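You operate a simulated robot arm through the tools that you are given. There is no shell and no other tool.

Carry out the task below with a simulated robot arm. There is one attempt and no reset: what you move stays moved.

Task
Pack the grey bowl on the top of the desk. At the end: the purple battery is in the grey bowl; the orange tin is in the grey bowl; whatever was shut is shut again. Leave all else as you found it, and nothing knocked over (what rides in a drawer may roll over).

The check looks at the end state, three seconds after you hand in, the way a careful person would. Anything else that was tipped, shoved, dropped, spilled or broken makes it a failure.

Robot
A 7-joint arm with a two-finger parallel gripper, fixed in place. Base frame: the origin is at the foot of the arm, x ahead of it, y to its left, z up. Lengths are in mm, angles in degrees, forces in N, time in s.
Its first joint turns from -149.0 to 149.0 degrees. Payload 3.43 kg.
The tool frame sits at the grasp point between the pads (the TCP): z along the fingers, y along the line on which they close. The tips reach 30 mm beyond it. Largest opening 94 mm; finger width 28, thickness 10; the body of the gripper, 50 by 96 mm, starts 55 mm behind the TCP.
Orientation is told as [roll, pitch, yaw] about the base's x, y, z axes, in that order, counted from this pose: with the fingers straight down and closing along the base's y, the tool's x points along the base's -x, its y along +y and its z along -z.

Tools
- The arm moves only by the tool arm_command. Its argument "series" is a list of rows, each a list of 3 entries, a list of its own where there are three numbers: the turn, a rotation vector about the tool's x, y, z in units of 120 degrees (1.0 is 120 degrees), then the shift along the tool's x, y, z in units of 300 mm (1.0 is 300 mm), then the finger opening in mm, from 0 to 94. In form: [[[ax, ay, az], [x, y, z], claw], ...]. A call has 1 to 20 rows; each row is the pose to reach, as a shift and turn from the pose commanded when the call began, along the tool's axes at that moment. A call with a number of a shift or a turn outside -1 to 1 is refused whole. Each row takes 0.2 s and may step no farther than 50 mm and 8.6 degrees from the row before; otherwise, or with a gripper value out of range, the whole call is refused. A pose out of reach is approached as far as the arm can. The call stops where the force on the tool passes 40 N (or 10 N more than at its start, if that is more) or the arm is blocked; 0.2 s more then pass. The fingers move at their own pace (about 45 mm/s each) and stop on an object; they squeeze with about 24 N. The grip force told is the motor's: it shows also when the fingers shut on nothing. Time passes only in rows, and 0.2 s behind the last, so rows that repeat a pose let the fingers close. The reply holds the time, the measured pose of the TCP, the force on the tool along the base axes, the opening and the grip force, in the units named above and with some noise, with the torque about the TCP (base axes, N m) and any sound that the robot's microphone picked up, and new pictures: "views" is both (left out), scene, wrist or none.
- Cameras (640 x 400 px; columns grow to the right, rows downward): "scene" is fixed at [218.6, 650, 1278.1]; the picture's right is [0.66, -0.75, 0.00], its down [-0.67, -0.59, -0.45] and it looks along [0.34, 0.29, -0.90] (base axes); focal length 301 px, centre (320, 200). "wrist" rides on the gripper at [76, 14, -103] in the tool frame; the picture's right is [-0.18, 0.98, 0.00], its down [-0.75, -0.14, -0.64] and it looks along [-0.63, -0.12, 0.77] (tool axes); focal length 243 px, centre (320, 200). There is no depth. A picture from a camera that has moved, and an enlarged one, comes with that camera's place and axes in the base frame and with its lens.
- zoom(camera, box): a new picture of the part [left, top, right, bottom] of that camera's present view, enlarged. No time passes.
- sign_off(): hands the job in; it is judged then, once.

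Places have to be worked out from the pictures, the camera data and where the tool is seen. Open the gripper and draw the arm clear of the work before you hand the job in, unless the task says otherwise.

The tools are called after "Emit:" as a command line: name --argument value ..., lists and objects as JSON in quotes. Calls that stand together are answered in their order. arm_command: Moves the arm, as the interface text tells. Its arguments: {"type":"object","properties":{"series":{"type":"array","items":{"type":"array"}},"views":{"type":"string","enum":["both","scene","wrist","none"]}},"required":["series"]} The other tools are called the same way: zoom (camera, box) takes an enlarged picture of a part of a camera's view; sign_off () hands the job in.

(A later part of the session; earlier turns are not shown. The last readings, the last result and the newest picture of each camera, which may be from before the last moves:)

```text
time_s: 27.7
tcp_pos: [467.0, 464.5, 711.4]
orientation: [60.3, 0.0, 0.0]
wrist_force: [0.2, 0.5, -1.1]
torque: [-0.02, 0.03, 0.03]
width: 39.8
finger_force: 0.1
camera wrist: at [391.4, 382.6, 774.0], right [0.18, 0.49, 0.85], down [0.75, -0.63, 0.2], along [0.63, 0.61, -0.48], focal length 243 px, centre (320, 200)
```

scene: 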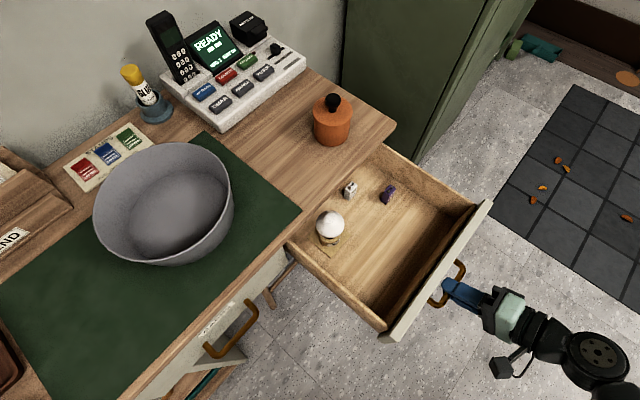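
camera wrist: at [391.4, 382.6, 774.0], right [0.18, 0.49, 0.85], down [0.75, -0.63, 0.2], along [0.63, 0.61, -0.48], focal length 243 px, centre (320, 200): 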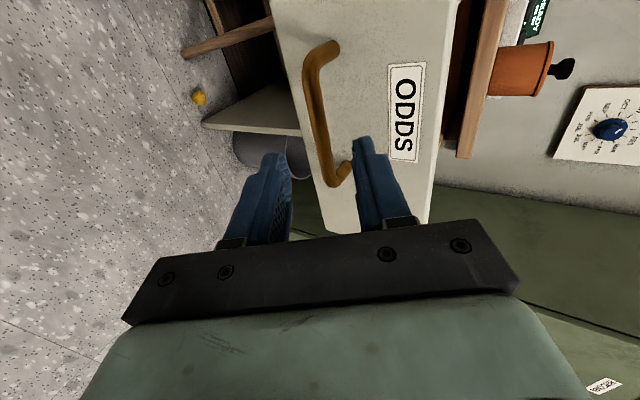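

Now I raise the tool, straighten it to point down, and move over the open drawer.

Emit:
arm_command --series '[[[0, 0, 0], [0, 0.072, -0.042], 60], [[0.062, 0, 0], [0, 0.144, -0.083], 94], [[0.125, 0, 0], [0, 0.216, -0.125], 94], [[0.187, 0, 0], [0, 0.288, -0.167], 94], [[0.25, 0, 0], [0, 0.36, -0.208], 94], [[0.312, 0, 0], [0, 0.433, -0.25], 94], [[0.375, 0, 0], [0, 0.505, -0.292], 94], [[0.437, 0, 0], [0, 0.577, -0.333], 94], [[0.502, 0, 0], [0, 0.61, -0.27], 94], [[0.502, 0, 0], [0, 0.65, -0.2], 94], [[0.502, 0, 0], [0, 0.69, -0.13], 94], [[0.502, 0, 0], [0, 0.737, -0.056], 94]]'

```text
time_s: 30.3
tcp_pos: [468.0, 562.6, 911.3]
orientation: [-0.1, -0.1, -0.1]
wrist_force: [-0.1, 0.5, 0.3]
torque: [0.0, 0.01, -0.02]
width: 93.9
finger_force: 0.1
camera wrist: at [392.8, 576.9, 1013.4], right [0.19, 0.98, 0.0], down [0.75, -0.14, 0.64], along [0.63, -0.12, -0.77], focal length 243 px, centre (320, 200)
```

scene: 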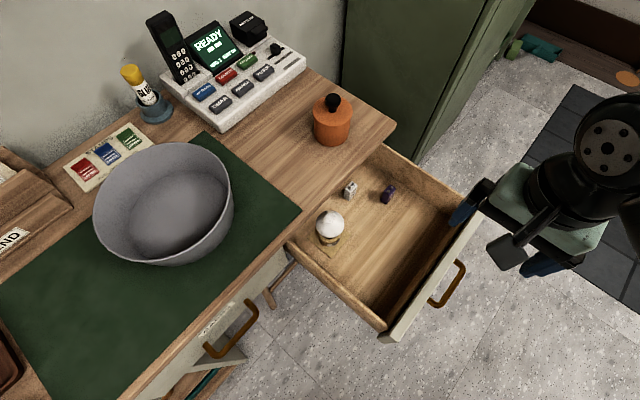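
wrist: 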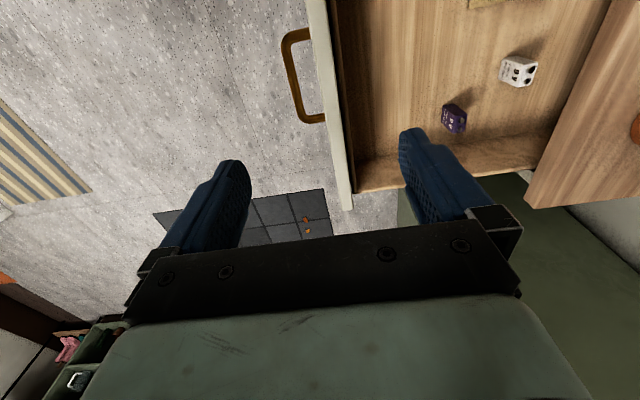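

Emit:
zoom --camera "wrist" --box '[420, 40, 560, 160]'

Emit:
zoom --camera "scene" --box '[360, 170, 420, 220]'

```text
3.33 times, centred on (490, 100) of wrist
camera zoom: at [392.8, 576.9, 1013.4], right [0.19, 0.98, 0.0], down [0.75, -0.14, 0.64], along [0.63, -0.12, -0.77], focal length 809 px, centre (-247, 533)
```

zoom: 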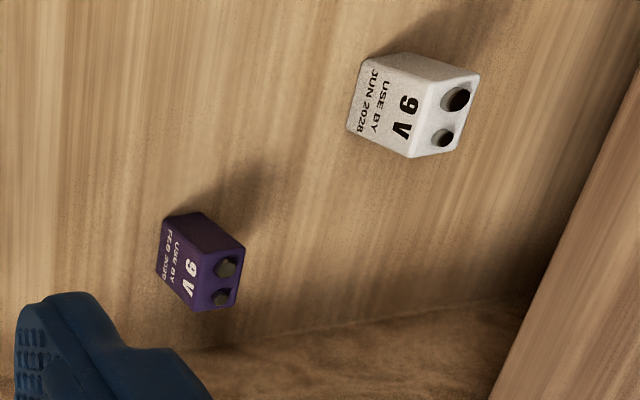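

```text
8.00 times, centred on (390, 195) of scene
camera zoom: at [218.6, 650.0, 1278.1], right [0.66, -0.75, 0.0], down [-0.67, -0.59, -0.45], along [0.34, 0.29, -0.9], focal length 2409 px, centre (-240, 240)
```

zoom: 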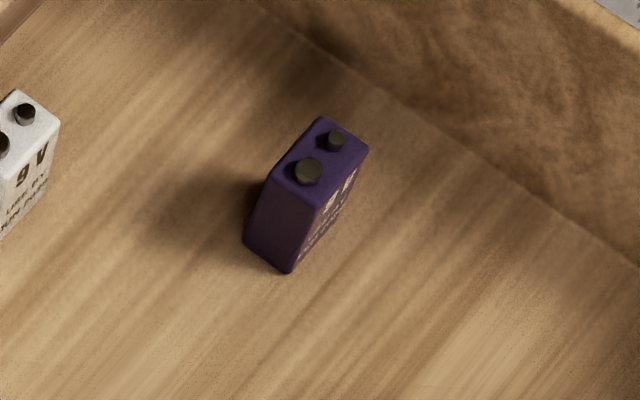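

Battery top triangulates to (555, 738, 698), upright, long side along x, 16 mm along y – ideal for closing along y. I move above it at z≈780 with a 56 mm opening.

Emit:
arm_command --series '[[[0, 0, 0], [-0.03, 0.06, 0], 90], [[0, 0, 0], [-0.06, 0.12, 0], 80], [[0, 0, 0], [-0.09, 0.18, 0], 70], [[0, 0, 0], [-0.12, 0.24, 0], 60], [[0, 0, 0], [-0.15, 0.3, 0], 56], [[0, 0, 0], [-0.18, 0.36, 0], 56], [[0, 0, 0], [-0.21, 0.42, 0.0], 56], [[0, 0, 0], [-0.24, 0.48, 0.0], 56], [[0, 0, 0], [-0.27, 0.54, 0.0], 56], [[0, 0, 0], [-0.29, 0.585, 0.0], 56], [[0, 0, 0], [-0.29, 0.585, 0.07], 56], [[0, 0, 0], [-0.29, 0.585, 0.14], 56], [[0, 0, 0], [-0.29, 0.585, 0.21], 56], [[0, 0, 0], [-0.29, 0.585, 0.28], 56], [[0, 0, 0], [-0.29, 0.585, 0.35], 56], [[0, 0, 0], [-0.29, 0.585, 0.41], 56], [[0, 0, 0], [-0.29, 0.585, 0.437], 56]]'

```text
time_s: 33.9
tcp_pos: [555.6, 736.6, 779.6]
orientation: [-0.1, 0.1, -0.1]
wrist_force: [0.3, -0.8, -0.6]
torque: [0.02, 0.02, 0.0]
width: 56.1
finger_force: 0.1
camera wrist: at [479.7, 750.5, 882.0], right [0.19, 0.98, 0.0], down [0.75, -0.14, 0.64], along [0.63, -0.12, -0.77], focal length 243 px, centre (320, 200)
```

scene: 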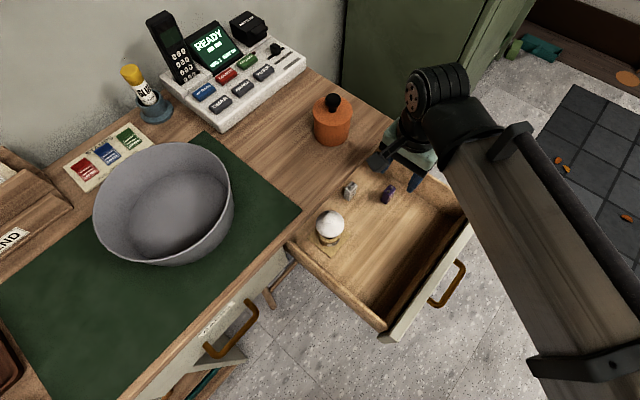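
wrist: 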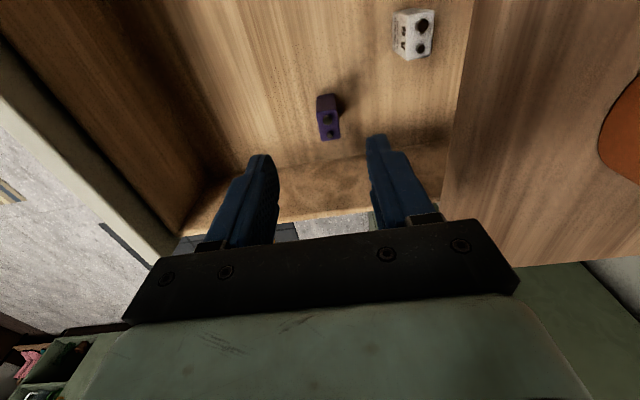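

Emit:
zoom --camera "wrist" --box '[270, 70, 390, 160]'

Emit:
zoom --camera "scene" --box '[360, 130, 460, 220]'

```text
4.44 times, centred on (330, 115) of wrist
camera zoom: at [479.7, 750.5, 882.0], right [0.19, 0.98, 0.0], down [0.75, -0.14, 0.64], along [0.63, -0.12, -0.77], focal length 1078 px, centre (276, 578)
```

zoom: 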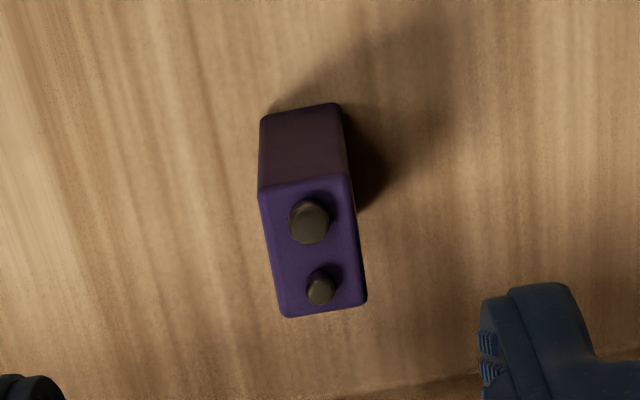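

```text
4.44 times, centred on (410, 175) of scene
camera zoom: at [218.6, 650.0, 1278.1], right [0.66, -0.75, 0.0], down [-0.67, -0.59, -0.45], along [0.34, 0.29, -0.9], focal length 1339 px, centre (-80, 311)
```

zoom: 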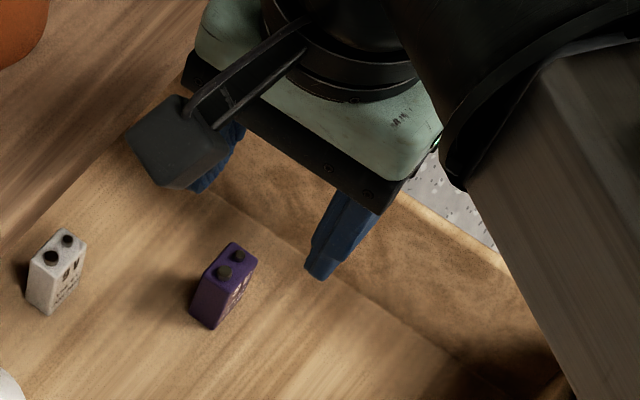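

Refined: battery centre (556.5, 741), top ≈698. I shift 4 mm and descend to z≈688 around it.

Emit:
arm_command --series '[[[0, 0, 0], [-0.003, 0.015, 0.03], 56], [[0, 0, 0], [-0.003, 0.015, 0.08], 56], [[0, 0, 0], [-0.003, 0.015, 0.13], 56], [[0, 0, 0], [-0.003, 0.015, 0.18], 56], [[0, 0, 0], [-0.003, 0.015, 0.23], 56], [[0, 0, 0], [-0.003, 0.015, 0.27], 56], [[0, 0, 0], [-0.003, 0.015, 0.305], 56]]'

```text
time_s: 35.5
tcp_pos: [555.1, 741.1, 688.0]
orientation: [0.0, 0.0, -0.1]
wrist_force: [0.0, 0.0, -0.7]
torque: [-0.01, 0.02, -0.02]
width: 56.1
finger_force: 0.0
camera wrist: at [479.8, 755.3, 789.7], right [0.19, 0.98, 0.0], down [0.75, -0.14, 0.64], along [0.63, -0.12, -0.77], focal length 243 px, centre (320, 200)
```

scene: 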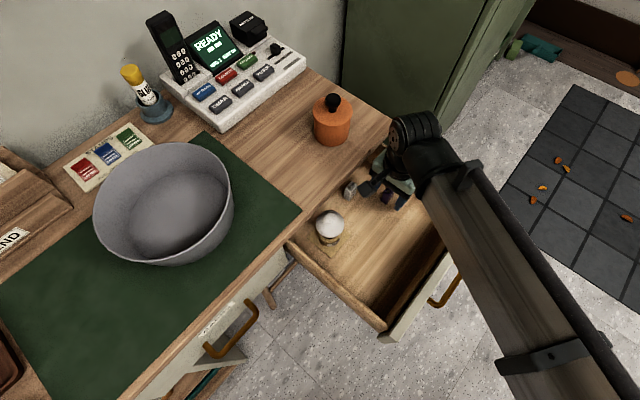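
wrist: 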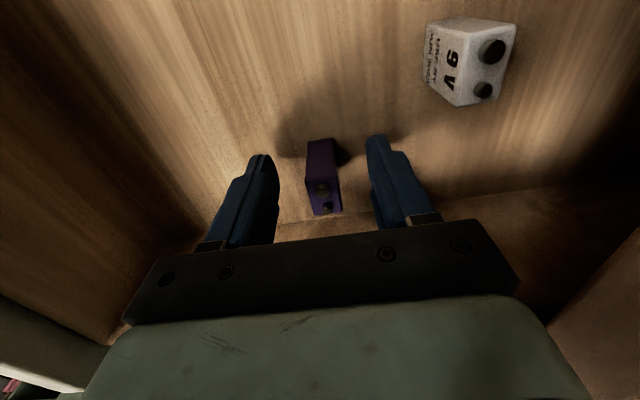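

The battery sits centred between the fingers. I close on it, then lift slightly.

Emit:
arm_command --series '[[[0, 0, 0], [0, 0, 0], 40], [[0, 0, 0], [0, 0, 0], 25], [[0, 0, 0], [0, 0, 0], 12], [[0, 0, 0], [0, 0, 0], 8], [[0, 0, 0], [0, 0, 0], 8], [[0, 0, 0], [0, 0, 0], 8], [[0, 0, 0], [0, 0, -0.03], 8], [[0, 0, 0], [0, 0, -0.08], 8], [[0, 0, 0], [0, 0, -0.13], 8]]' --views "wrist"

```text
time_s: 37.5
tcp_pos: [555.8, 740.6, 725.9]
orientation: [-0.1, 0.1, -0.2]
wrist_force: [-0.5, 0.2, -0.8]
torque: [-0.01, 0.0, 0.02]
width: 20.9
finger_force: 24.2
camera wrist: at [480.6, 755.4, 828.7], right [0.19, 0.98, 0.0], down [0.75, -0.14, 0.64], along [0.63, -0.12, -0.77], focal length 243 px, centre (320, 200)
```

wrist: 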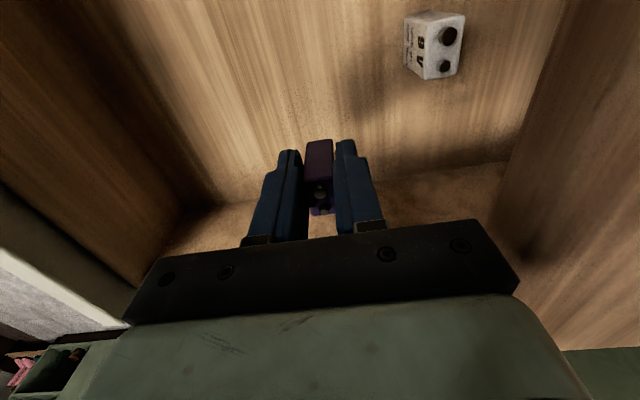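

Battery held (20.9 mm). I lift it well clear of the drawer and draw back to a free spot, then I'll look up-left to learn what the overhead obstacle was.

Emit:
arm_command --series '[[[0, 0, 0], [0, 0, -0.06], 8], [[0, 0, 0], [0, 0, -0.13], 8], [[0, 0, 0], [0, 0, -0.2], 8], [[0, 0, 0], [0, 0, -0.27], 8], [[0, 0, 0], [0, 0, -0.34], 8], [[0, 0, 0], [0, 0, -0.41], 8], [[0, 0, 0], [0, 0, -0.48], 8], [[0, 0, 0], [0, 0, -0.55], 8], [[0, 0, 0], [0, 0, -0.62], 8], [[0, 0, 0], [0.04, -0.04, -0.66], 8], [[0, 0, 0], [0.1, -0.1, -0.66], 8], [[0, 0, 0], [0.16, -0.16, -0.66], 8], [[0, 0, 0], [0.22, -0.22, -0.66], 8], [[0, 0, 0], [0.28, -0.28, -0.66], 8], [[0, 0, 0], [0.34, -0.34, -0.66], 8], [[0, 0, 0], [0.4, -0.4, -0.66], 8], [[0, 0, 0], [0.45, -0.45, -0.66], 8]]' --views "scene"

Emit:
arm_command --series '[[[0, 0, -0.06], [0, 0, 0], 8], [[0, 0, -0.12], [0, 0, 0], 8], [[0, 0, -0.18], [0, 0, 0], 8], [[0, 0, -0.24], [0, 0, 0], 8], [[0, 0, -0.3], [0, 0, 0], 8], [[0, 0, -0.36], [0, 0, 0], 8], [[0, 0, -0.42], [0, 0, 0], 8], [[0, 0, -0.48], [0, 0, 0], 8], [[0, 0, -0.54], [0, 0, 0], 8], [[0, 0, -0.6], [0, 0, 0], 8], [[0, 0, -0.66], [0, 0, 0], 8], [[0, 0, -0.72], [0, 0, 0], 8], [[0, 0, -0.78], [0, 0, 0], 8], [[0, 0, -0.84], [0, 0, 0], 8], [[0, 0, -0.9], [0, 0, 0], 8], [[0, 0, -0.96], [0, 0, 0], 8]]' --views "wrist"

```text
time_s: 41.1
tcp_pos: [418.6, 605.1, 925.7]
orientation: [0.0, 0.0, -0.1]
wrist_force: [-0.6, -0.6, 0.2]
torque: [-0.02, 0.0, -0.05]
width: 20.8
finger_force: 24.0
```

scene: 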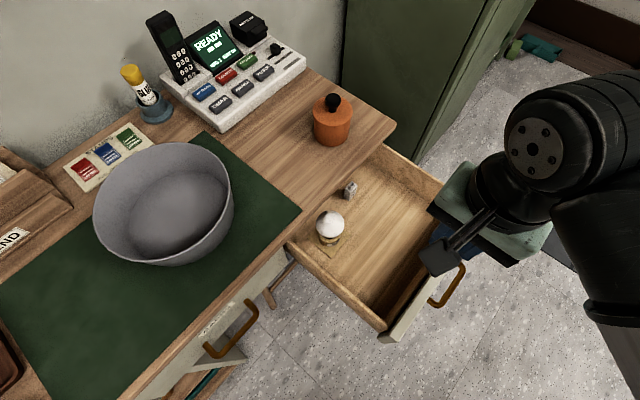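

```text
time_s: 44.5
tcp_pos: [421.2, 607.2, 925.3]
orientation: [0.0, 0.1, 115.3]
wrist_force: [0.1, 0.2, -0.7]
torque: [-0.03, -0.03, 0.0]
width: 20.7
finger_force: 23.7
camera wrist: at [440.3, 530.9, 1027.8], right [-0.97, -0.25, 0.0], down [-0.19, 0.74, 0.64], along [-0.16, 0.62, -0.77], focal length 243 px, centre (320, 200)
```

wrist: 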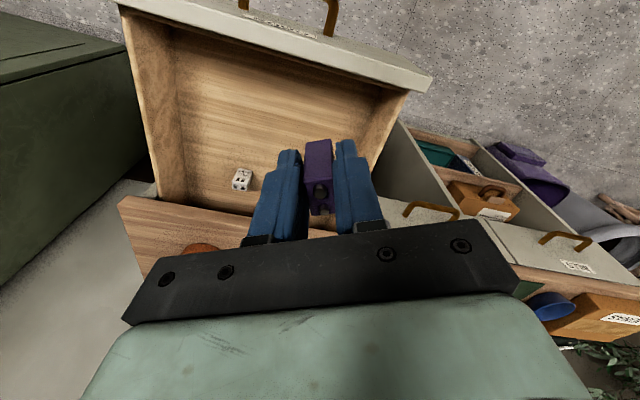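

Emit:
arm_command --series '[[[0, 0, -0.06], [0, 0, 0], 8], [[0, 0, -0.12], [0, 0, 0], 8], [[0, 0, -0.18], [0, 0, 0], 8], [[0, 0, -0.24], [0, 0, 0], 8], [[0, 0, -0.3], [0, 0, 0], 8]]' --views "none"

Emit:
arm_command --series '[[[0, -0.06, 0], [0, 0, 0], 8], [[0, -0.12, 0], [0, 0, 0], 8], [[0, -0.18, 0], [0, 0, 0], 8], [[0, -0.24, 0], [0, 0, 0], 8], [[0, -0.3, 0], [0, 0, 0], 8], [[0, -0.36, 0], [0, 0, 0], 8], [[0, -0.42, 0], [0, 0, 0], 8]]' --views "both"

```text
time_s: 45.7
tcp_pos: [420.5, 605.5, 924.8]
orientation: [0.0, 0.0, 151.3]
wrist_force: [0.6, -0.8, -0.5]
torque: [0.01, -0.01, -0.01]
width: 20.8
finger_force: 24.3
```

```text
time_s: 47.3
tcp_pos: [421.3, 605.3, 924.9]
orientation: [0.0, -50.5, 151.1]
wrist_force: [0.2, 0.5, -1.0]
torque: [-0.03, -0.01, -0.03]
width: 20.8
finger_force: 23.8
camera wrist: at [526.2, 531.5, 931.5], right [-0.58, -0.8, 0.14], down [0.08, 0.12, 0.99], along [-0.81, 0.58, 0.0], focal length 243 px, centre (320, 200)
```

scene: 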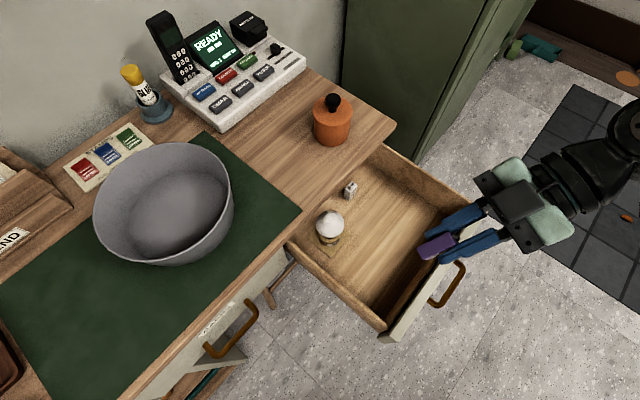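
wrist: 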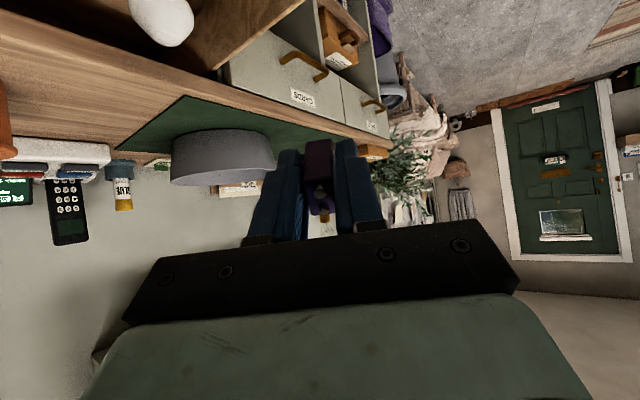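

The lamp direction is hidden behind the gripper in this view. I swing the view 45° back toward the desk so the lamp comes to the side of the gripper.

Emit:
arm_command --series '[[[0.048, 0, 0.04], [0, 0, 0], 8], [[0.096, 0, 0.08], [0, 0, 0], 8], [[0.144, 0, 0.12], [0, 0, 0], 8], [[0.193, 0, 0.159], [0, 0, 0], 8], [[0.241, 0, 0.199], [0, 0, 0], 8], [[0.289, 0, 0.2385], [0, 0, 0], 8]]' --views "wrist"

Emit:
arm_command --series '[[[0, -0.06, 0], [0, 0, 0], 8], [[0, -0.12, 0], [0, 0, 0], 8], [[0, -0.18, 0], [0, 0, 0], 8]]' --views "wrist"

```text
time_s: 48.7
tcp_pos: [420.1, 606.4, 924.8]
orientation: [-0.1, -50.5, 106.1]
wrist_force: [-0.3, 0.4, -0.3]
torque: [-0.02, 0.02, -0.01]
width: 20.7
finger_force: 23.8
camera wrist: at [442.3, 479.5, 931.8], right [-0.98, -0.16, 0.14], down [0.14, 0.02, 0.99], along [-0.16, 0.99, 0.0], focal length 243 px, centre (320, 200)
```

wrist: 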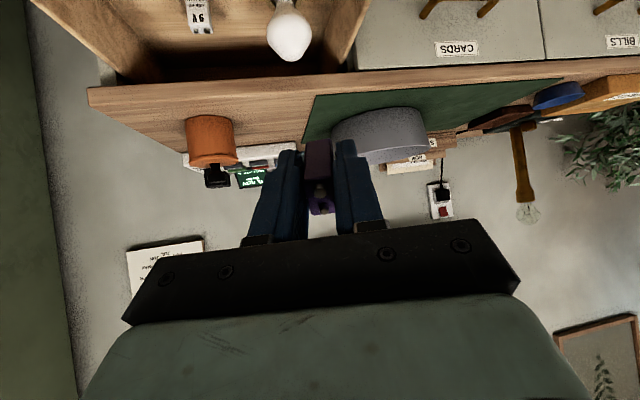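

```text
time_s: 49.5
tcp_pos: [420.2, 606.2, 924.4]
orientation: [-0.3, -72.1, 106.4]
wrist_force: [0.8, 0.1, -0.5]
torque: [0.01, 0.02, 0.05]
width: 20.5
finger_force: 24.2
camera wrist: at [441.4, 485.3, 883.3], right [-0.96, -0.22, 0.17], down [0.24, -0.33, 0.92], along [-0.14, 0.92, 0.36], focal length 243 px, centre (320, 200)
```

wrist: 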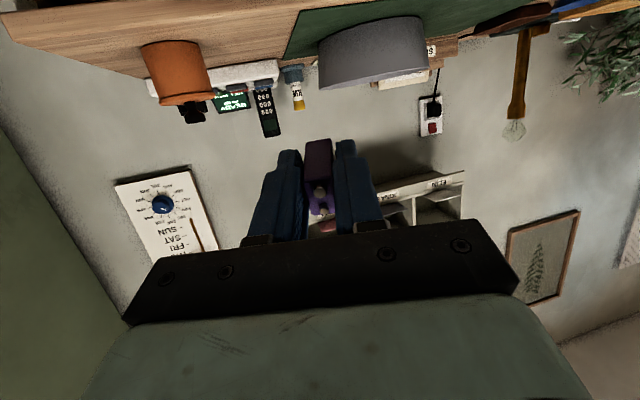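

Now clear: the lamp is a short stem with bare bulb near (−228, 1020, ~1000), intact, and nothing hangs overhead — the earlier stop was the wrist camera bracket touching the arm's own forearm. I zoom on the bowl to measure it.

Emit:
zoom --camera "wrist" --box '[280, 0, 480, 110]'

Emit:
zoom --camera "scene" --box '[80, 130, 250, 280]'

Emit:
zoom --camera "wrist" --box '[120, 20, 240, 140]'

```text
3.20 times, centred on (380, 55) of wrist
camera zoom: at [441.4, 485.3, 883.3], right [-0.96, -0.22, 0.17], down [0.24, -0.33, 0.92], along [-0.14, 0.92, 0.36], focal length 776 px, centre (128, 664)
```

zoom: 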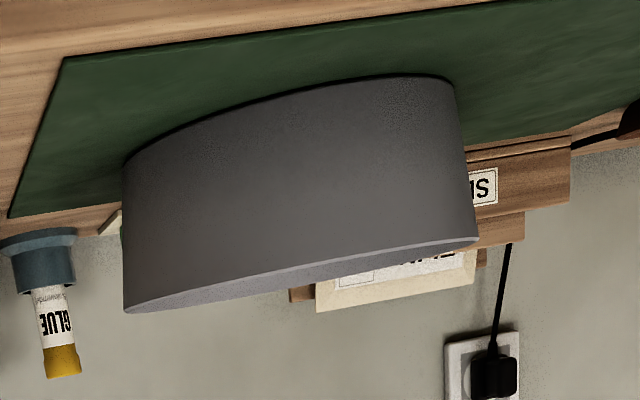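

```text
2.67 times, centred on (165, 205) of scene
camera zoom: at [218.6, 650.0, 1278.1], right [0.66, -0.75, 0.0], down [-0.67, -0.59, -0.45], along [0.34, 0.29, -0.9], focal length 803 px, centre (733, 187)
```

zoom: 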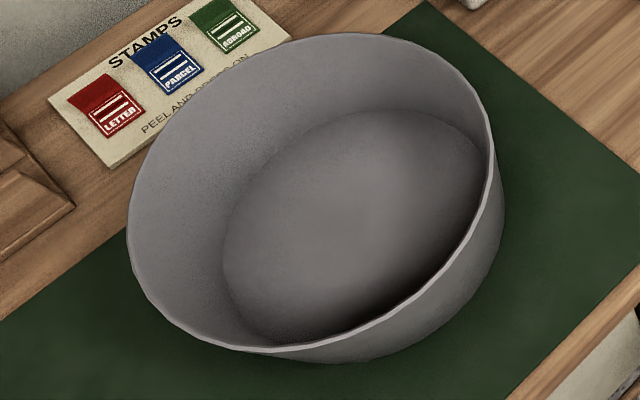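

```text
3.33 times, centred on (180, 80) of wrist
camera zoom: at [441.4, 485.3, 883.3], right [-0.96, -0.22, 0.17], down [0.24, -0.33, 0.92], along [-0.14, 0.92, 0.36], focal length 809 px, centre (787, 600)
```

zoom: 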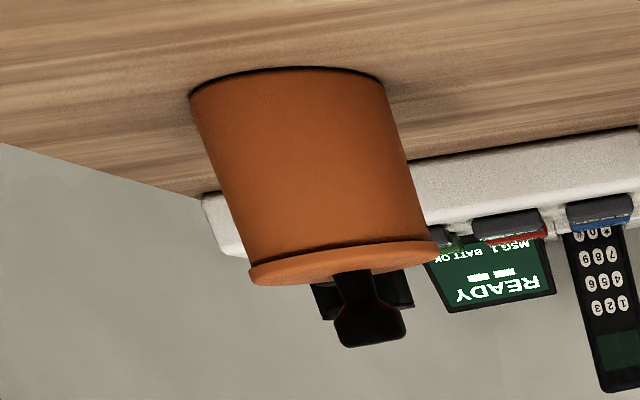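

Bowl measured: centre ≈(221, 976), rim z≈857 (radius ≈103), near-vertical walls, floor z≈785. I zoom on the held battery to gauge how far it sticks out past the fingertips.

Emit:
zoom --camera "scene" --box '[380, 170, 520, 280]'

Emit:
zoom --camera "wrist" --box '[240, 110, 400, 240]'

```text
3.64 times, centred on (450, 225) of scene
camera zoom: at [218.6, 650.0, 1278.1], right [0.66, -0.75, 0.0], down [-0.67, -0.59, -0.45], along [0.34, 0.29, -0.9], focal length 1095 px, centre (-153, 109)
```

zoom: 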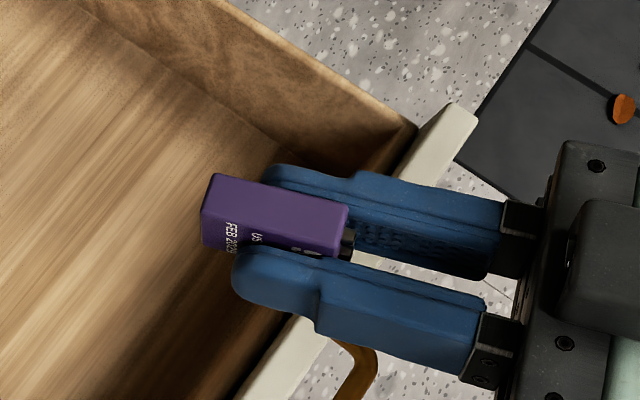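

```text
3.08 times, centred on (320, 175) of wrist
camera zoom: at [441.4, 485.3, 883.3], right [-0.96, -0.22, 0.17], down [0.24, -0.33, 0.92], along [-0.14, 0.92, 0.36], focal length 746 px, centre (320, 277)
```

zoom: 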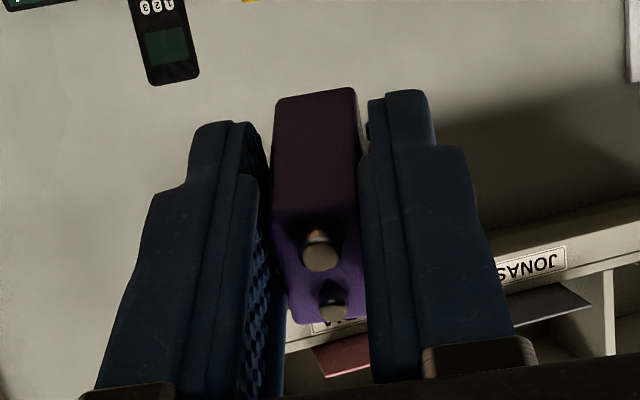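

The battery protrudes ~13 mm past the tips (bottom ≈43 mm below TCP). I level the tool again, then travel toward the near part of the bowl, aiming to stand the battery at about (210, 927).

Emit:
arm_command --series '[[[0, 0.067, 0], [0, 0, 0], 8], [[0, 0.134, 0], [0, 0, 0], 8], [[0, 0.2, 0], [0, 0, 0], 8], [[0, 0.267, 0], [0, 0, 0], 8], [[0, 0.334, 0], [0, 0, 0], 8], [[0, 0.4, 0], [0, 0, 0], 8], [[0, 0.467, 0], [0, 0, 0], 8], [[0, 0.534, 0], [0, 0, 0], 8], [[0, 0.601, 0], [0, 0, 0], 8]]' --views "none"

Emit:
arm_command --series '[[[0, 0, 0.03], [-0.061, 0.018, -0.02], 8], [[0, 0, 0.06], [-0.122, 0.037, -0.04], 8], [[0, 0, 0.09], [-0.183, 0.055, -0.06], 8], [[0, 0, 0.12], [-0.244, 0.074, -0.08], 8], [[0, 0, 0.15], [-0.305, 0.092, -0.1], 8], [[0, 0, 0.18], [-0.366, 0.111, -0.12], 8], [[0, 0, 0.21], [-0.427, 0.13, -0.133], 8], [[0, 0, 0.243], [-0.488, 0.148, -0.133], 8], [[0, 0, 0.243], [-0.549, 0.167, -0.133], 8], [[0, 0, 0.243], [-0.61, 0.185, -0.133], 8]]'

```text
time_s: 51.5
tcp_pos: [420.8, 605.5, 924.5]
orientation: [-0.1, 0.3, 106.1]
wrist_force: [-0.1, -0.2, -1.3]
torque: [0.0, 0.0, 0.02]
width: 21.2
finger_force: 24.3
```

```text
time_s: 53.7
tcp_pos: [315.3, 767.0, 964.9]
orientation: [-0.1, 0.0, 77.0]
wrist_force: [0.3, 0.3, -0.1]
torque: [0.01, -0.02, 0.02]
width: 21.1
finger_force: 24.8
camera wrist: at [284.2, 695.9, 1066.7], right [-0.92, 0.4, 0.0], down [0.31, 0.7, 0.64], along [0.26, 0.59, -0.77], focal length 243 px, centre (320, 200)
```

scene: 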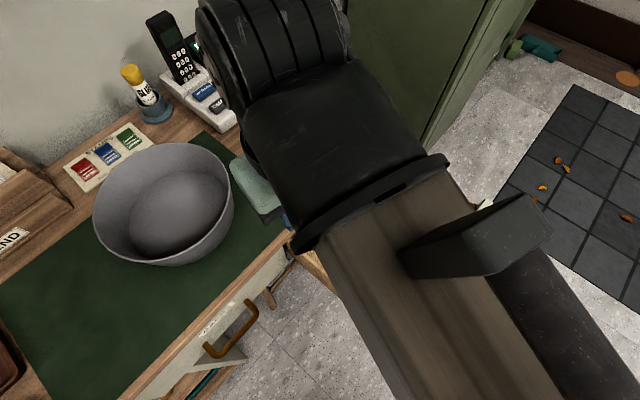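
wrist: 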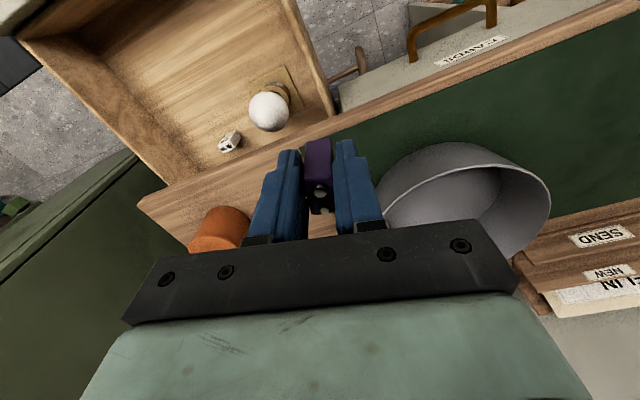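

Emit:
arm_command --series '[[[0, 0, 0], [-0.044, 0.046, 0], 8], [[0, 0, 0], [-0.088, 0.092, 0], 8], [[0, 0, 0], [-0.132, 0.138, 0], 8], [[0, 0, 0], [-0.176, 0.184, 0], 8], [[0, 0, 0], [-0.22, 0.23, 0], 8], [[0, 0, 0], [-0.265, 0.277, 0], 8], [[0, 0, 0], [-0.309, 0.323, 0], 8], [[0, 0, 0], [-0.353, 0.369, 0], 8], [[0, 0, 0], [-0.397, 0.415, 0], 8], [[0, 0, 0], [-0.441, 0.461, 0], 8]]'

```text
time_s: 55.9
tcp_pos: [210.2, 925.8, 963.2]
orientation: [-0.1, 0.2, 76.9]
wrist_force: [0.2, -0.8, -0.6]
torque: [-0.02, 0.04, 0.05]
width: 20.7
finger_force: 23.9
camera wrist: at [180.3, 855.0, 1065.1], right [-0.92, 0.4, 0.0], down [0.31, 0.7, 0.64], along [0.26, 0.59, -0.77], focal length 243 px, centre (320, 200)
```

scene: 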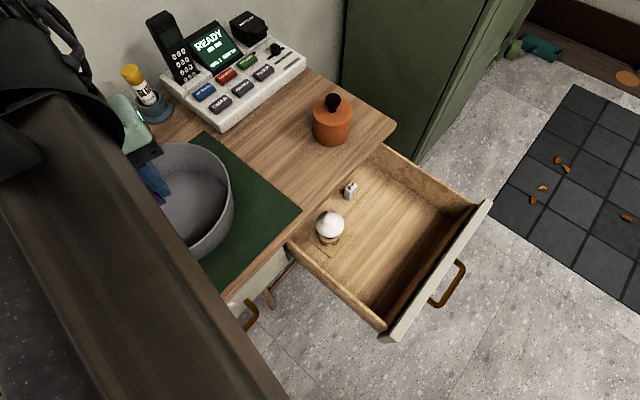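
wrist: 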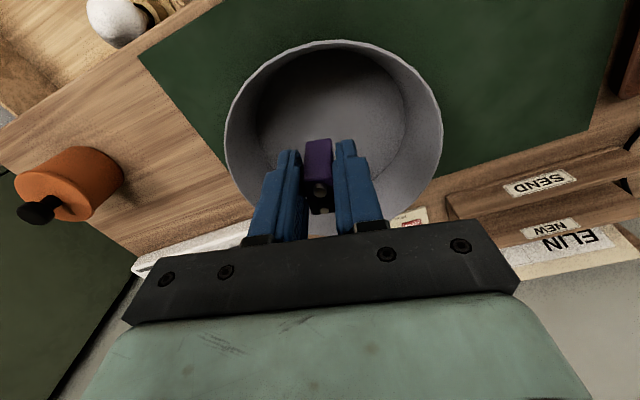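

The bowl centre fits (221, 976) again; the battery hangs over its near floor. I descend toward the floor.

Emit:
arm_command --series '[[[0, 0, 0], [0, 0, 0.05], 8], [[0, 0, 0], [0, 0, 0.1], 8], [[0, 0, 0], [0, 0, 0.16], 8], [[0, 0, 0], [0, 0, 0.22], 8], [[0, 0, 0], [0, 0, 0.28], 8], [[0, 0, 0], [0, 0, 0.34], 8], [[0, 0, 0], [0, 0, 0.38], 8], [[0, 0, 0], [0, 0, 0.41], 8], [[0, 0, 0], [0, 0, 0.427], 8]]'

```text
time_s: 57.9
tcp_pos: [210.8, 926.1, 834.6]
orientation: [-0.1, 0.0, 77.0]
wrist_force: [0.4, -0.5, -1.1]
torque: [0.04, 0.02, -0.04]
width: 20.7
finger_force: 23.9
camera wrist: at [181.0, 856.1, 937.4], right [-0.92, 0.4, 0.0], down [0.31, 0.7, 0.64], along [0.26, 0.59, -0.77], focal length 243 px, centre (320, 200)
```

scene: 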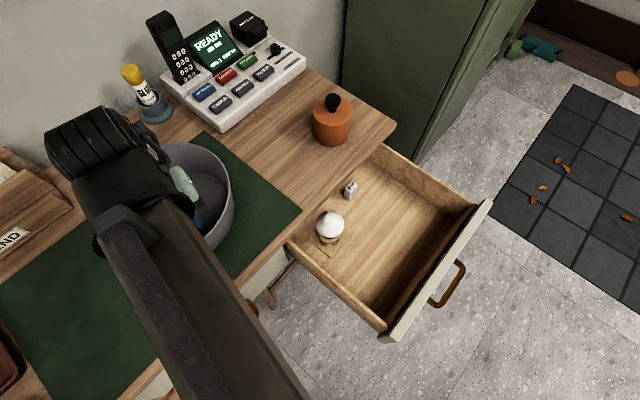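
wrist: 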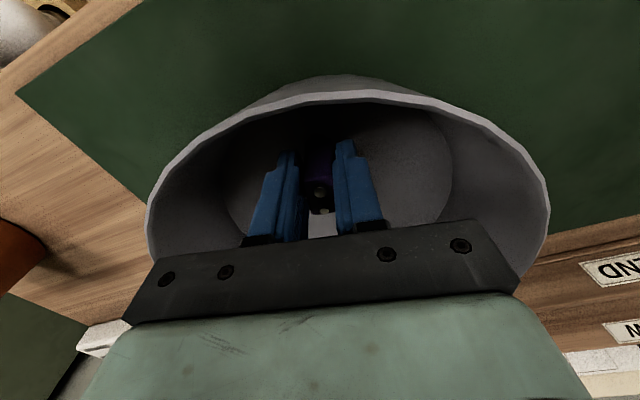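

I ease down in 1–1.5 mm rows to feel the floor.

Emit:
arm_command --series '[[[0, 0, 0], [0, 0, 0.005], 8], [[0, 0, 0], [0, 0, 0.01], 8], [[0, 0, 0], [0, 0, 0.015], 8]]' --views "none"

Emit:
arm_command --series '[[[0, 0, 0], [0, 0, 0.004], 8], [[0, 0, 0], [0, 0, 0.008], 8]]' --views "none"

```text
time_s: 58.7
tcp_pos: [211.0, 926.3, 831.2]
orientation: [-0.1, 0.1, 77.0]
wrist_force: [1.5, -0.2, 16.8]
torque: [0.18, -0.06, 0.01]
width: 20.7
finger_force: 24.4
```

```text
time_s: 59.3
tcp_pos: [210.3, 926.3, 829.7]
orientation: [-0.2, 0.2, 77.1]
wrist_force: [-0.1, -0.5, 16.8]
torque: [0.16, -0.03, 0.0]
width: 20.8
finger_force: 24.0
```

Floor contact (17 N). I release the battery and rise straight up.

Emit:
arm_command --series '[[[0, 0, 0], [0, 0, -0.002], 16], [[0, 0, 0], [0, 0, -0.003], 26], [[0, 0, 0], [0, 0, -0.003], 40], [[0, 0, 0], [0, 0, -0.003], 44], [[0, 0, 0], [0, 0, -0.003], 44], [[0, 0, 0], [0, 0, -0.03], 44], [[0, 0, 0], [0, 0, -0.07], 44], [[0, 0, 0], [0, 0, -0.12], 44], [[0, 0, 0], [0, 0, -0.18], 44], [[0, 0, 0], [0, 0, -0.25], 44], [[0, 0, 0], [0, 0, -0.32], 44], [[0, 0, 0], [0, 0, -0.39], 44], [[0, 0, 0], [0, 0, -0.46], 44]]'

```text
time_s: 62.1
tcp_pos: [209.6, 926.5, 965.3]
orientation: [-0.2, 0.1, 77.1]
wrist_force: [0.3, -0.1, 0.5]
torque: [-0.01, -0.03, 0.02]
width: 44.0
finger_force: 0.0
camera wrist: at [180.1, 856.3, 1067.9], right [-0.92, 0.4, 0.0], down [0.31, 0.7, 0.64], along [0.26, 0.59, -0.77], focal length 243 px, centre (320, 200)
```

scene: 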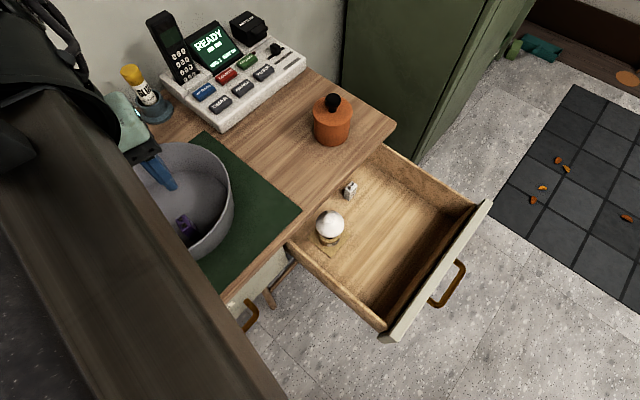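
wrist: 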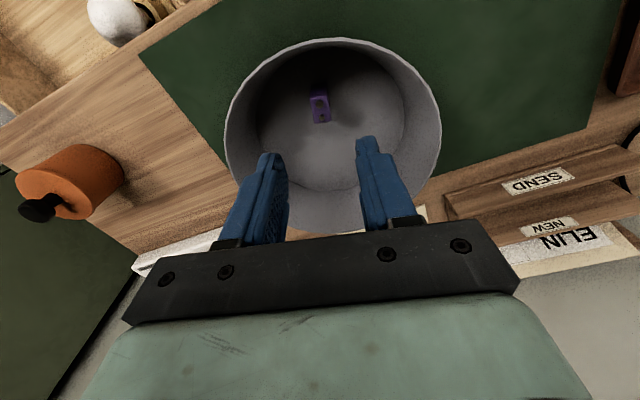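

The battery stands upright in the bowl. Next the tin: centre ≈(540, 896), lid top ≈846, knob top ≈878; it lies at 1046 mm radius, so I'll tilt the tool outward 25°. First I draw back and turn toward it.

Emit:
arm_command --series '[[[0, 0, 0.01], [0.035, -0.054, 0], 50], [[0, 0, 0.02], [0.07, -0.108, 0], 60], [[0, 0, 0.03], [0.1, -0.162, 0], 70], [[0, 0, 0.04], [0.133, -0.216, 0], 80], [[0, 0, 0.055], [0.166, -0.27, 0], 94], [[0, 0, 0.066], [0.199, -0.324, 0], 94], [[0, 0, 0.077], [0.232, -0.378, 0], 94], [[0, 0, 0.088], [0.266, -0.432, 0], 94], [[0, 0, 0.099], [0.299, -0.486, 0], 94], [[0, 0, 0.11], [0.332, -0.54, 0], 94], [[0, 0, 0.12], [0.365, -0.594, 0], 94], [[0, 0, 0.13], [0.398, -0.648, 0], 94], [[0, 0, 0.14], [0.43, -0.702, 0], 94], [[0, 0, 0.152], [0.465, -0.757, 0], 94]]'

```text
time_s: 65.1
tcp_pos: [402.0, 738.5, 968.1]
orientation: [-0.1, 0.1, 58.7]
wrist_force: [-0.1, 0.6, -0.1]
torque: [-0.02, -0.03, 0.0]
width: 93.9
finger_force: 0.0
camera wrist: at [350.6, 681.1, 1070.5], right [-0.74, 0.67, 0.0], down [0.51, 0.57, 0.64], along [0.43, 0.48, -0.77], focal length 243 px, centre (320, 200)
```

scene: 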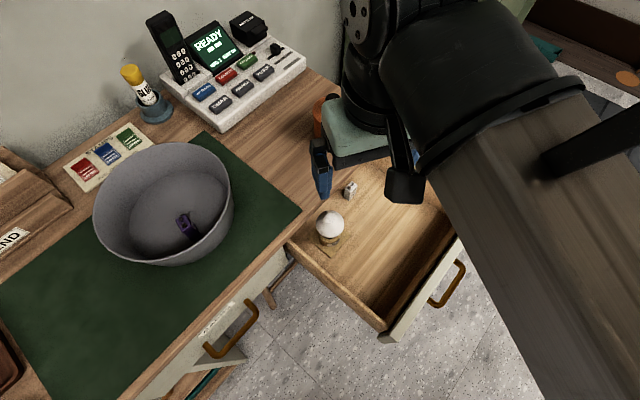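
wrist: 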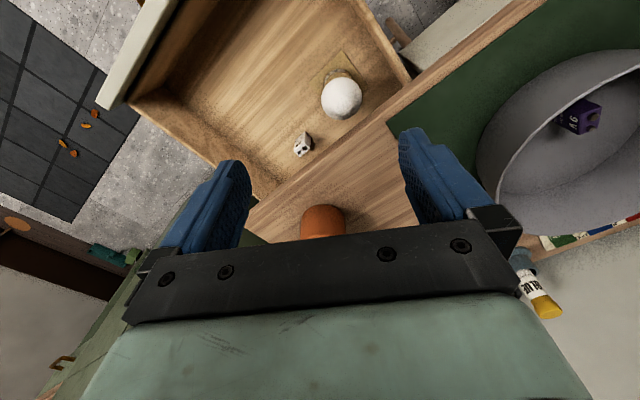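

Emit:
arm_command --series '[[[0, -0.03, 0], [-0.04, -0.01, 0], 94], [[0, -0.07, 0], [-0.1, -0.02, 0], 94], [[0, -0.11, 0], [-0.16, -0.03, 0], 94], [[0, -0.15, 0], [-0.22, -0.04, 0], 94], [[0, -0.19, 0], [-0.29, -0.05, 0], 94], [[0, -0.208, 0], [-0.35, -0.06, 0], 94], [[0, -0.208, 0], [-0.42, -0.07, 0], 94], [[0, -0.208, 0], [-0.49, -0.08, 0], 94], [[0, -0.208, 0], [-0.56, -0.1, 0], 94], [[0, -0.208, 0], [-0.63, -0.11, 0], 94], [[0, -0.208, 0], [-0.688, -0.12, 0], 94]]'

```text
time_s: 67.5
tcp_pos: [539.1, 898.7, 967.4]
orientation: [-0.2, -25.0, 58.8]
wrist_force: [-0.2, -0.3, 0.7]
torque: [0.03, 0.0, 0.0]
width: 93.9
finger_force: 0.1
camera wrist: at [469.6, 810.0, 1027.7], right [-0.75, 0.65, 0.07], down [0.33, 0.28, 0.9], along [0.57, 0.7, -0.43], focal length 243 px, centre (320, 200)
```

scene: 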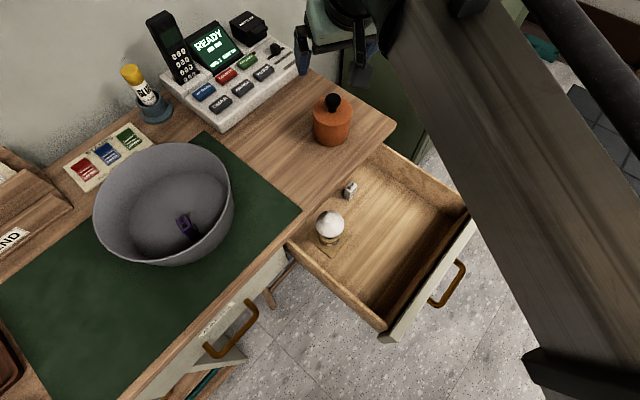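
wrist: 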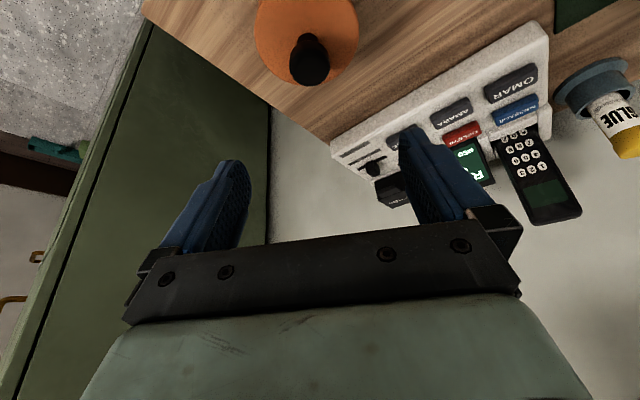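

The tilted tool reaches over the tin; alignment across the fingers looks within ~2 mm. I lower vertically part way and check.

Emit:
arm_command --series '[[[0, 0, 0], [0.02, 0, 0.043], 94], [[0, 0, 0], [0.045, 0, 0.097], 94], [[0, 0, 0], [0.07, 0, 0.15], 94], [[0, 0, 0], [0.09, 0, 0.193], 94], [[0, 0, 0], [0.1085, 0, 0.2325], 94]]'

```text
time_s: 68.7
tcp_pos: [539.0, 898.5, 889.2]
orientation: [-0.3, -25.0, 58.7]
wrist_force: [-0.1, 0.7, 0.2]
torque: [-0.01, -0.01, 0.02]
width: 94.0
finger_force: 0.1
camera wrist: at [469.3, 809.8, 950.5], right [-0.75, 0.65, 0.07], down [0.33, 0.28, 0.9], along [0.57, 0.7, -0.43], focal length 243 px, centre (320, 200)
```

scene: 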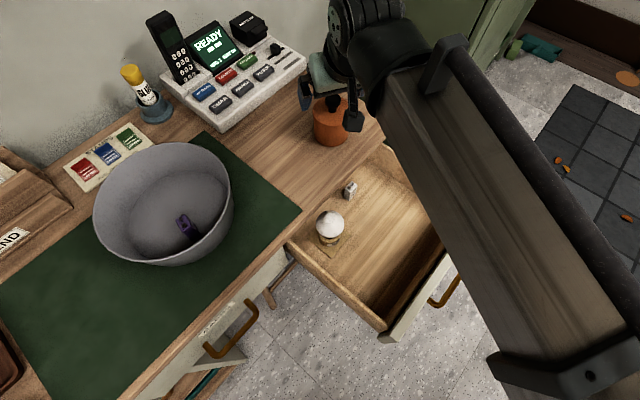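
wrist: 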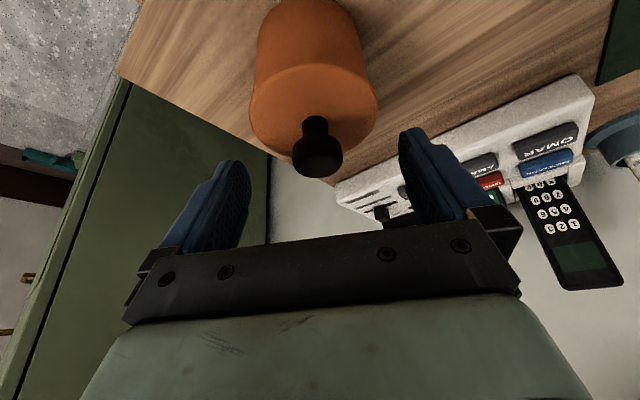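

Well centred between the fingers. I lower to z≈838, leaving clearance over the knob.

Emit:
arm_command --series '[[[0, 0, 0], [0.018, 0, 0.039], 94], [[0, 0, 0], [0.036, 0, 0.078], 94], [[0, 0, 0], [0.054, 0, 0.117], 94], [[0, 0, 0], [0.072, 0, 0.154], 94]]'

```text
time_s: 69.7
tcp_pos: [539.5, 897.6, 839.5]
orientation: [-0.1, -24.9, 58.8]
wrist_force: [0.0, -1.0, -0.2]
torque: [0.03, -0.01, -0.03]
width: 94.1
finger_force: 0.1
camera wrist: at [469.4, 808.0, 899.5], right [-0.75, 0.65, 0.07], down [0.33, 0.28, 0.9], along [0.57, 0.7, -0.43], focal length 243 px, centre (320, 200)
```

scene: 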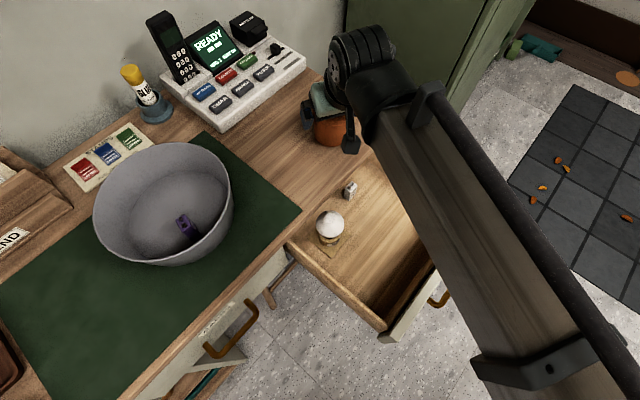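
wrist: 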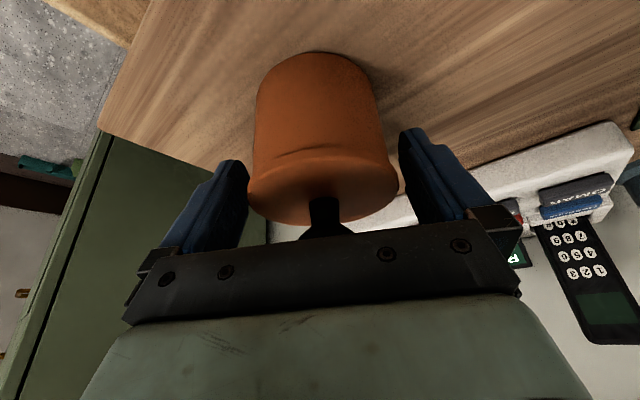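

The tin is centred between the fingers. I close on it.

Emit:
arm_command --series '[[[0, 0, 0], [0, 0, 0], 86], [[0, 0, 0], [0, 0, 0], 78], [[0, 0, 0], [0, 0, 0], 70], [[0, 0, 0], [0, 0, 0], 62], [[0, 0, 0], [0, 0, 0], 60], [[0, 0, 0], [0, 0, 0], 60]]' --views "wrist"

```text
time_s: 71.1
tcp_pos: [538.5, 897.2, 839.0]
orientation: [-0.2, -24.9, 58.8]
wrist_force: [-0.3, 0.2, -0.1]
torque: [0.01, 0.04, 0.01]
width: 79.6
finger_force: 24.9
camera wrist: at [469.4, 808.1, 899.7], right [-0.75, 0.65, 0.07], down [0.33, 0.28, 0.9], along [0.57, 0.7, -0.43], focal length 243 px, centre (320, 200)
```

wrist: 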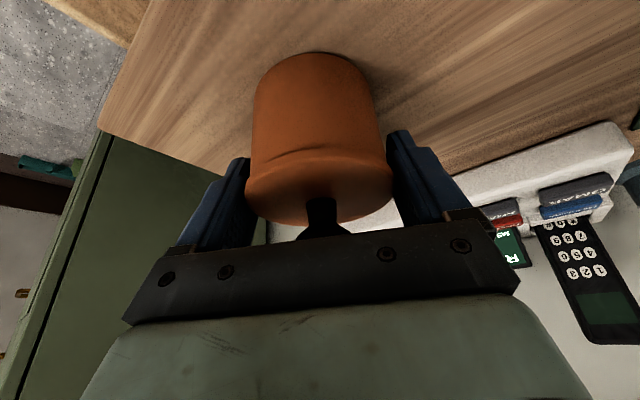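

Gripped at 79.6 mm on the lid. I lift about 25 mm slowly to check that the whole tin comes along.

Emit:
arm_command --series '[[[0, 0, 0], [-0.007, 0, -0.015], 60], [[0, 0, 0], [-0.014, 0, -0.03], 60], [[0, 0, 0], [-0.021, 0, -0.045], 60], [[0, 0, 0], [-0.028, 0, -0.06], 60], [[0, 0, 0], [-0.035, 0, -0.075], 60]]'

```text
time_s: 72.3
tcp_pos: [539.8, 896.4, 863.8]
orientation: [-0.2, -24.9, 58.8]
wrist_force: [0.3, 0.4, -0.8]
torque: [-0.02, 0.03, 0.03]
width: 79.7
finger_force: 23.8
camera wrist: at [469.3, 808.5, 924.5], right [-0.75, 0.65, 0.07], down [0.33, 0.28, 0.9], along [0.57, 0.7, -0.43], focal length 243 px, centre (320, 200)
```

scene: 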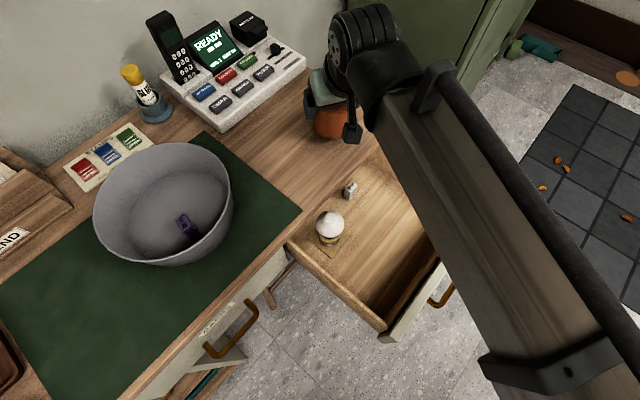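
wrist: 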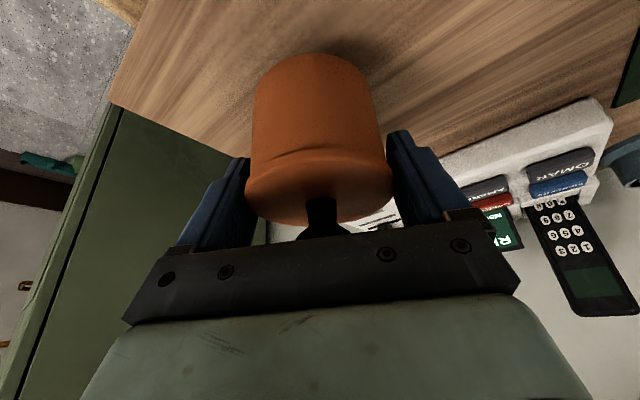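

The whole tin lifts together. I raise it to clear the bowl rim and start moving left toward the bowl.

Emit:
arm_command --series '[[[0, 0, 0], [-0.026, 0, -0.056], 60], [[0, 0, 0], [-0.052, 0, -0.112], 60], [[0, 0, 0], [-0.078, 0, -0.168], 60], [[0, 0, 0], [-0.104, 0, -0.224], 60], [[0, 0, 0], [-0.13, 0, -0.28], 60], [[0, 0, 0], [-0.156, 0, -0.335], 60]]' --views "none"

Emit:
arm_command --series '[[[0, 0, 0], [0.005, 0.03, -0.003], 60], [[0, 0, 0], [0.014, 0.08, -0.007], 60], [[0, 0, 0], [0.024, 0.135, -0.011], 60], [[0, 0, 0], [0.034, 0.19, -0.016], 60], [[0, 0, 0], [0.044, 0.245, -0.021], 60], [[0, 0, 0], [0.054, 0.3, -0.025], 60], [[0, 0, 0], [0.064, 0.355, -0.03], 60], [[0, 0, 0], [0.074, 0.41, -0.035], 60], [[0, 0, 0], [0.084, 0.465, -0.039], 60], [[0, 0, 0], [0.094, 0.52, -0.044], 60], [[0, 0, 0], [0.104, 0.575, -0.048], 60], [[0, 0, 0], [0.112, 0.62, -0.052], 60], [[0, 0, 0], [0.117, 0.649, -0.055], 60]]'

```text
time_s: 73.7
tcp_pos: [539.3, 897.0, 976.5]
orientation: [-0.2, -24.9, 58.8]
wrist_force: [-0.1, -0.6, -1.6]
torque: [0.02, 0.04, 0.02]
width: 79.7
finger_force: 24.0
```

```text
time_s: 76.5
tcp_pos: [351.6, 963.3, 975.9]
orientation: [-0.2, -25.0, 58.8]
wrist_force: [-0.3, 0.3, -0.5]
torque: [-0.02, 0.0, 0.01]
width: 77.5
finger_force: 23.9
heard: snap
camera wrist: at [281.2, 876.3, 1036.2], right [-0.75, 0.65, 0.07], down [0.33, 0.28, 0.9], along [0.57, 0.7, -0.43], focal length 243 px, centre (320, 200)
```

scene: 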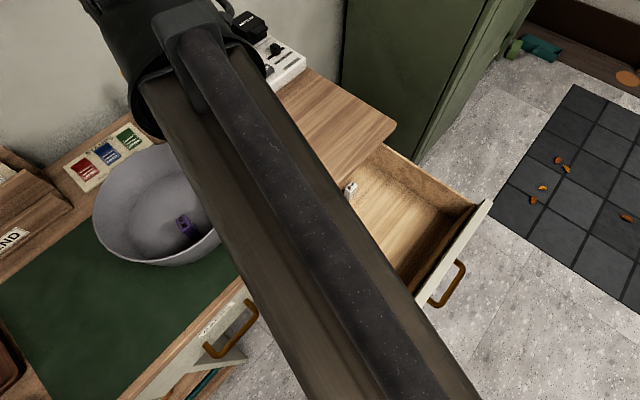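
wrist: 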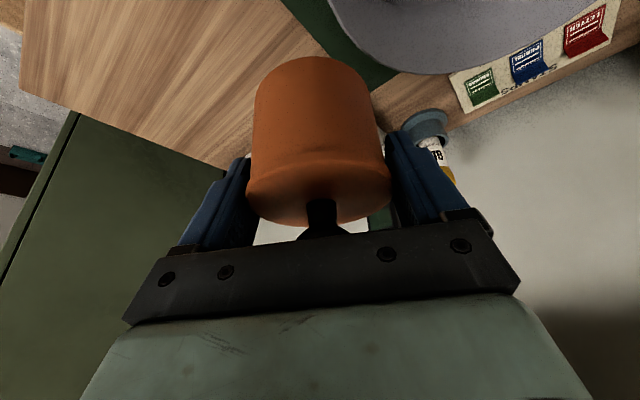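

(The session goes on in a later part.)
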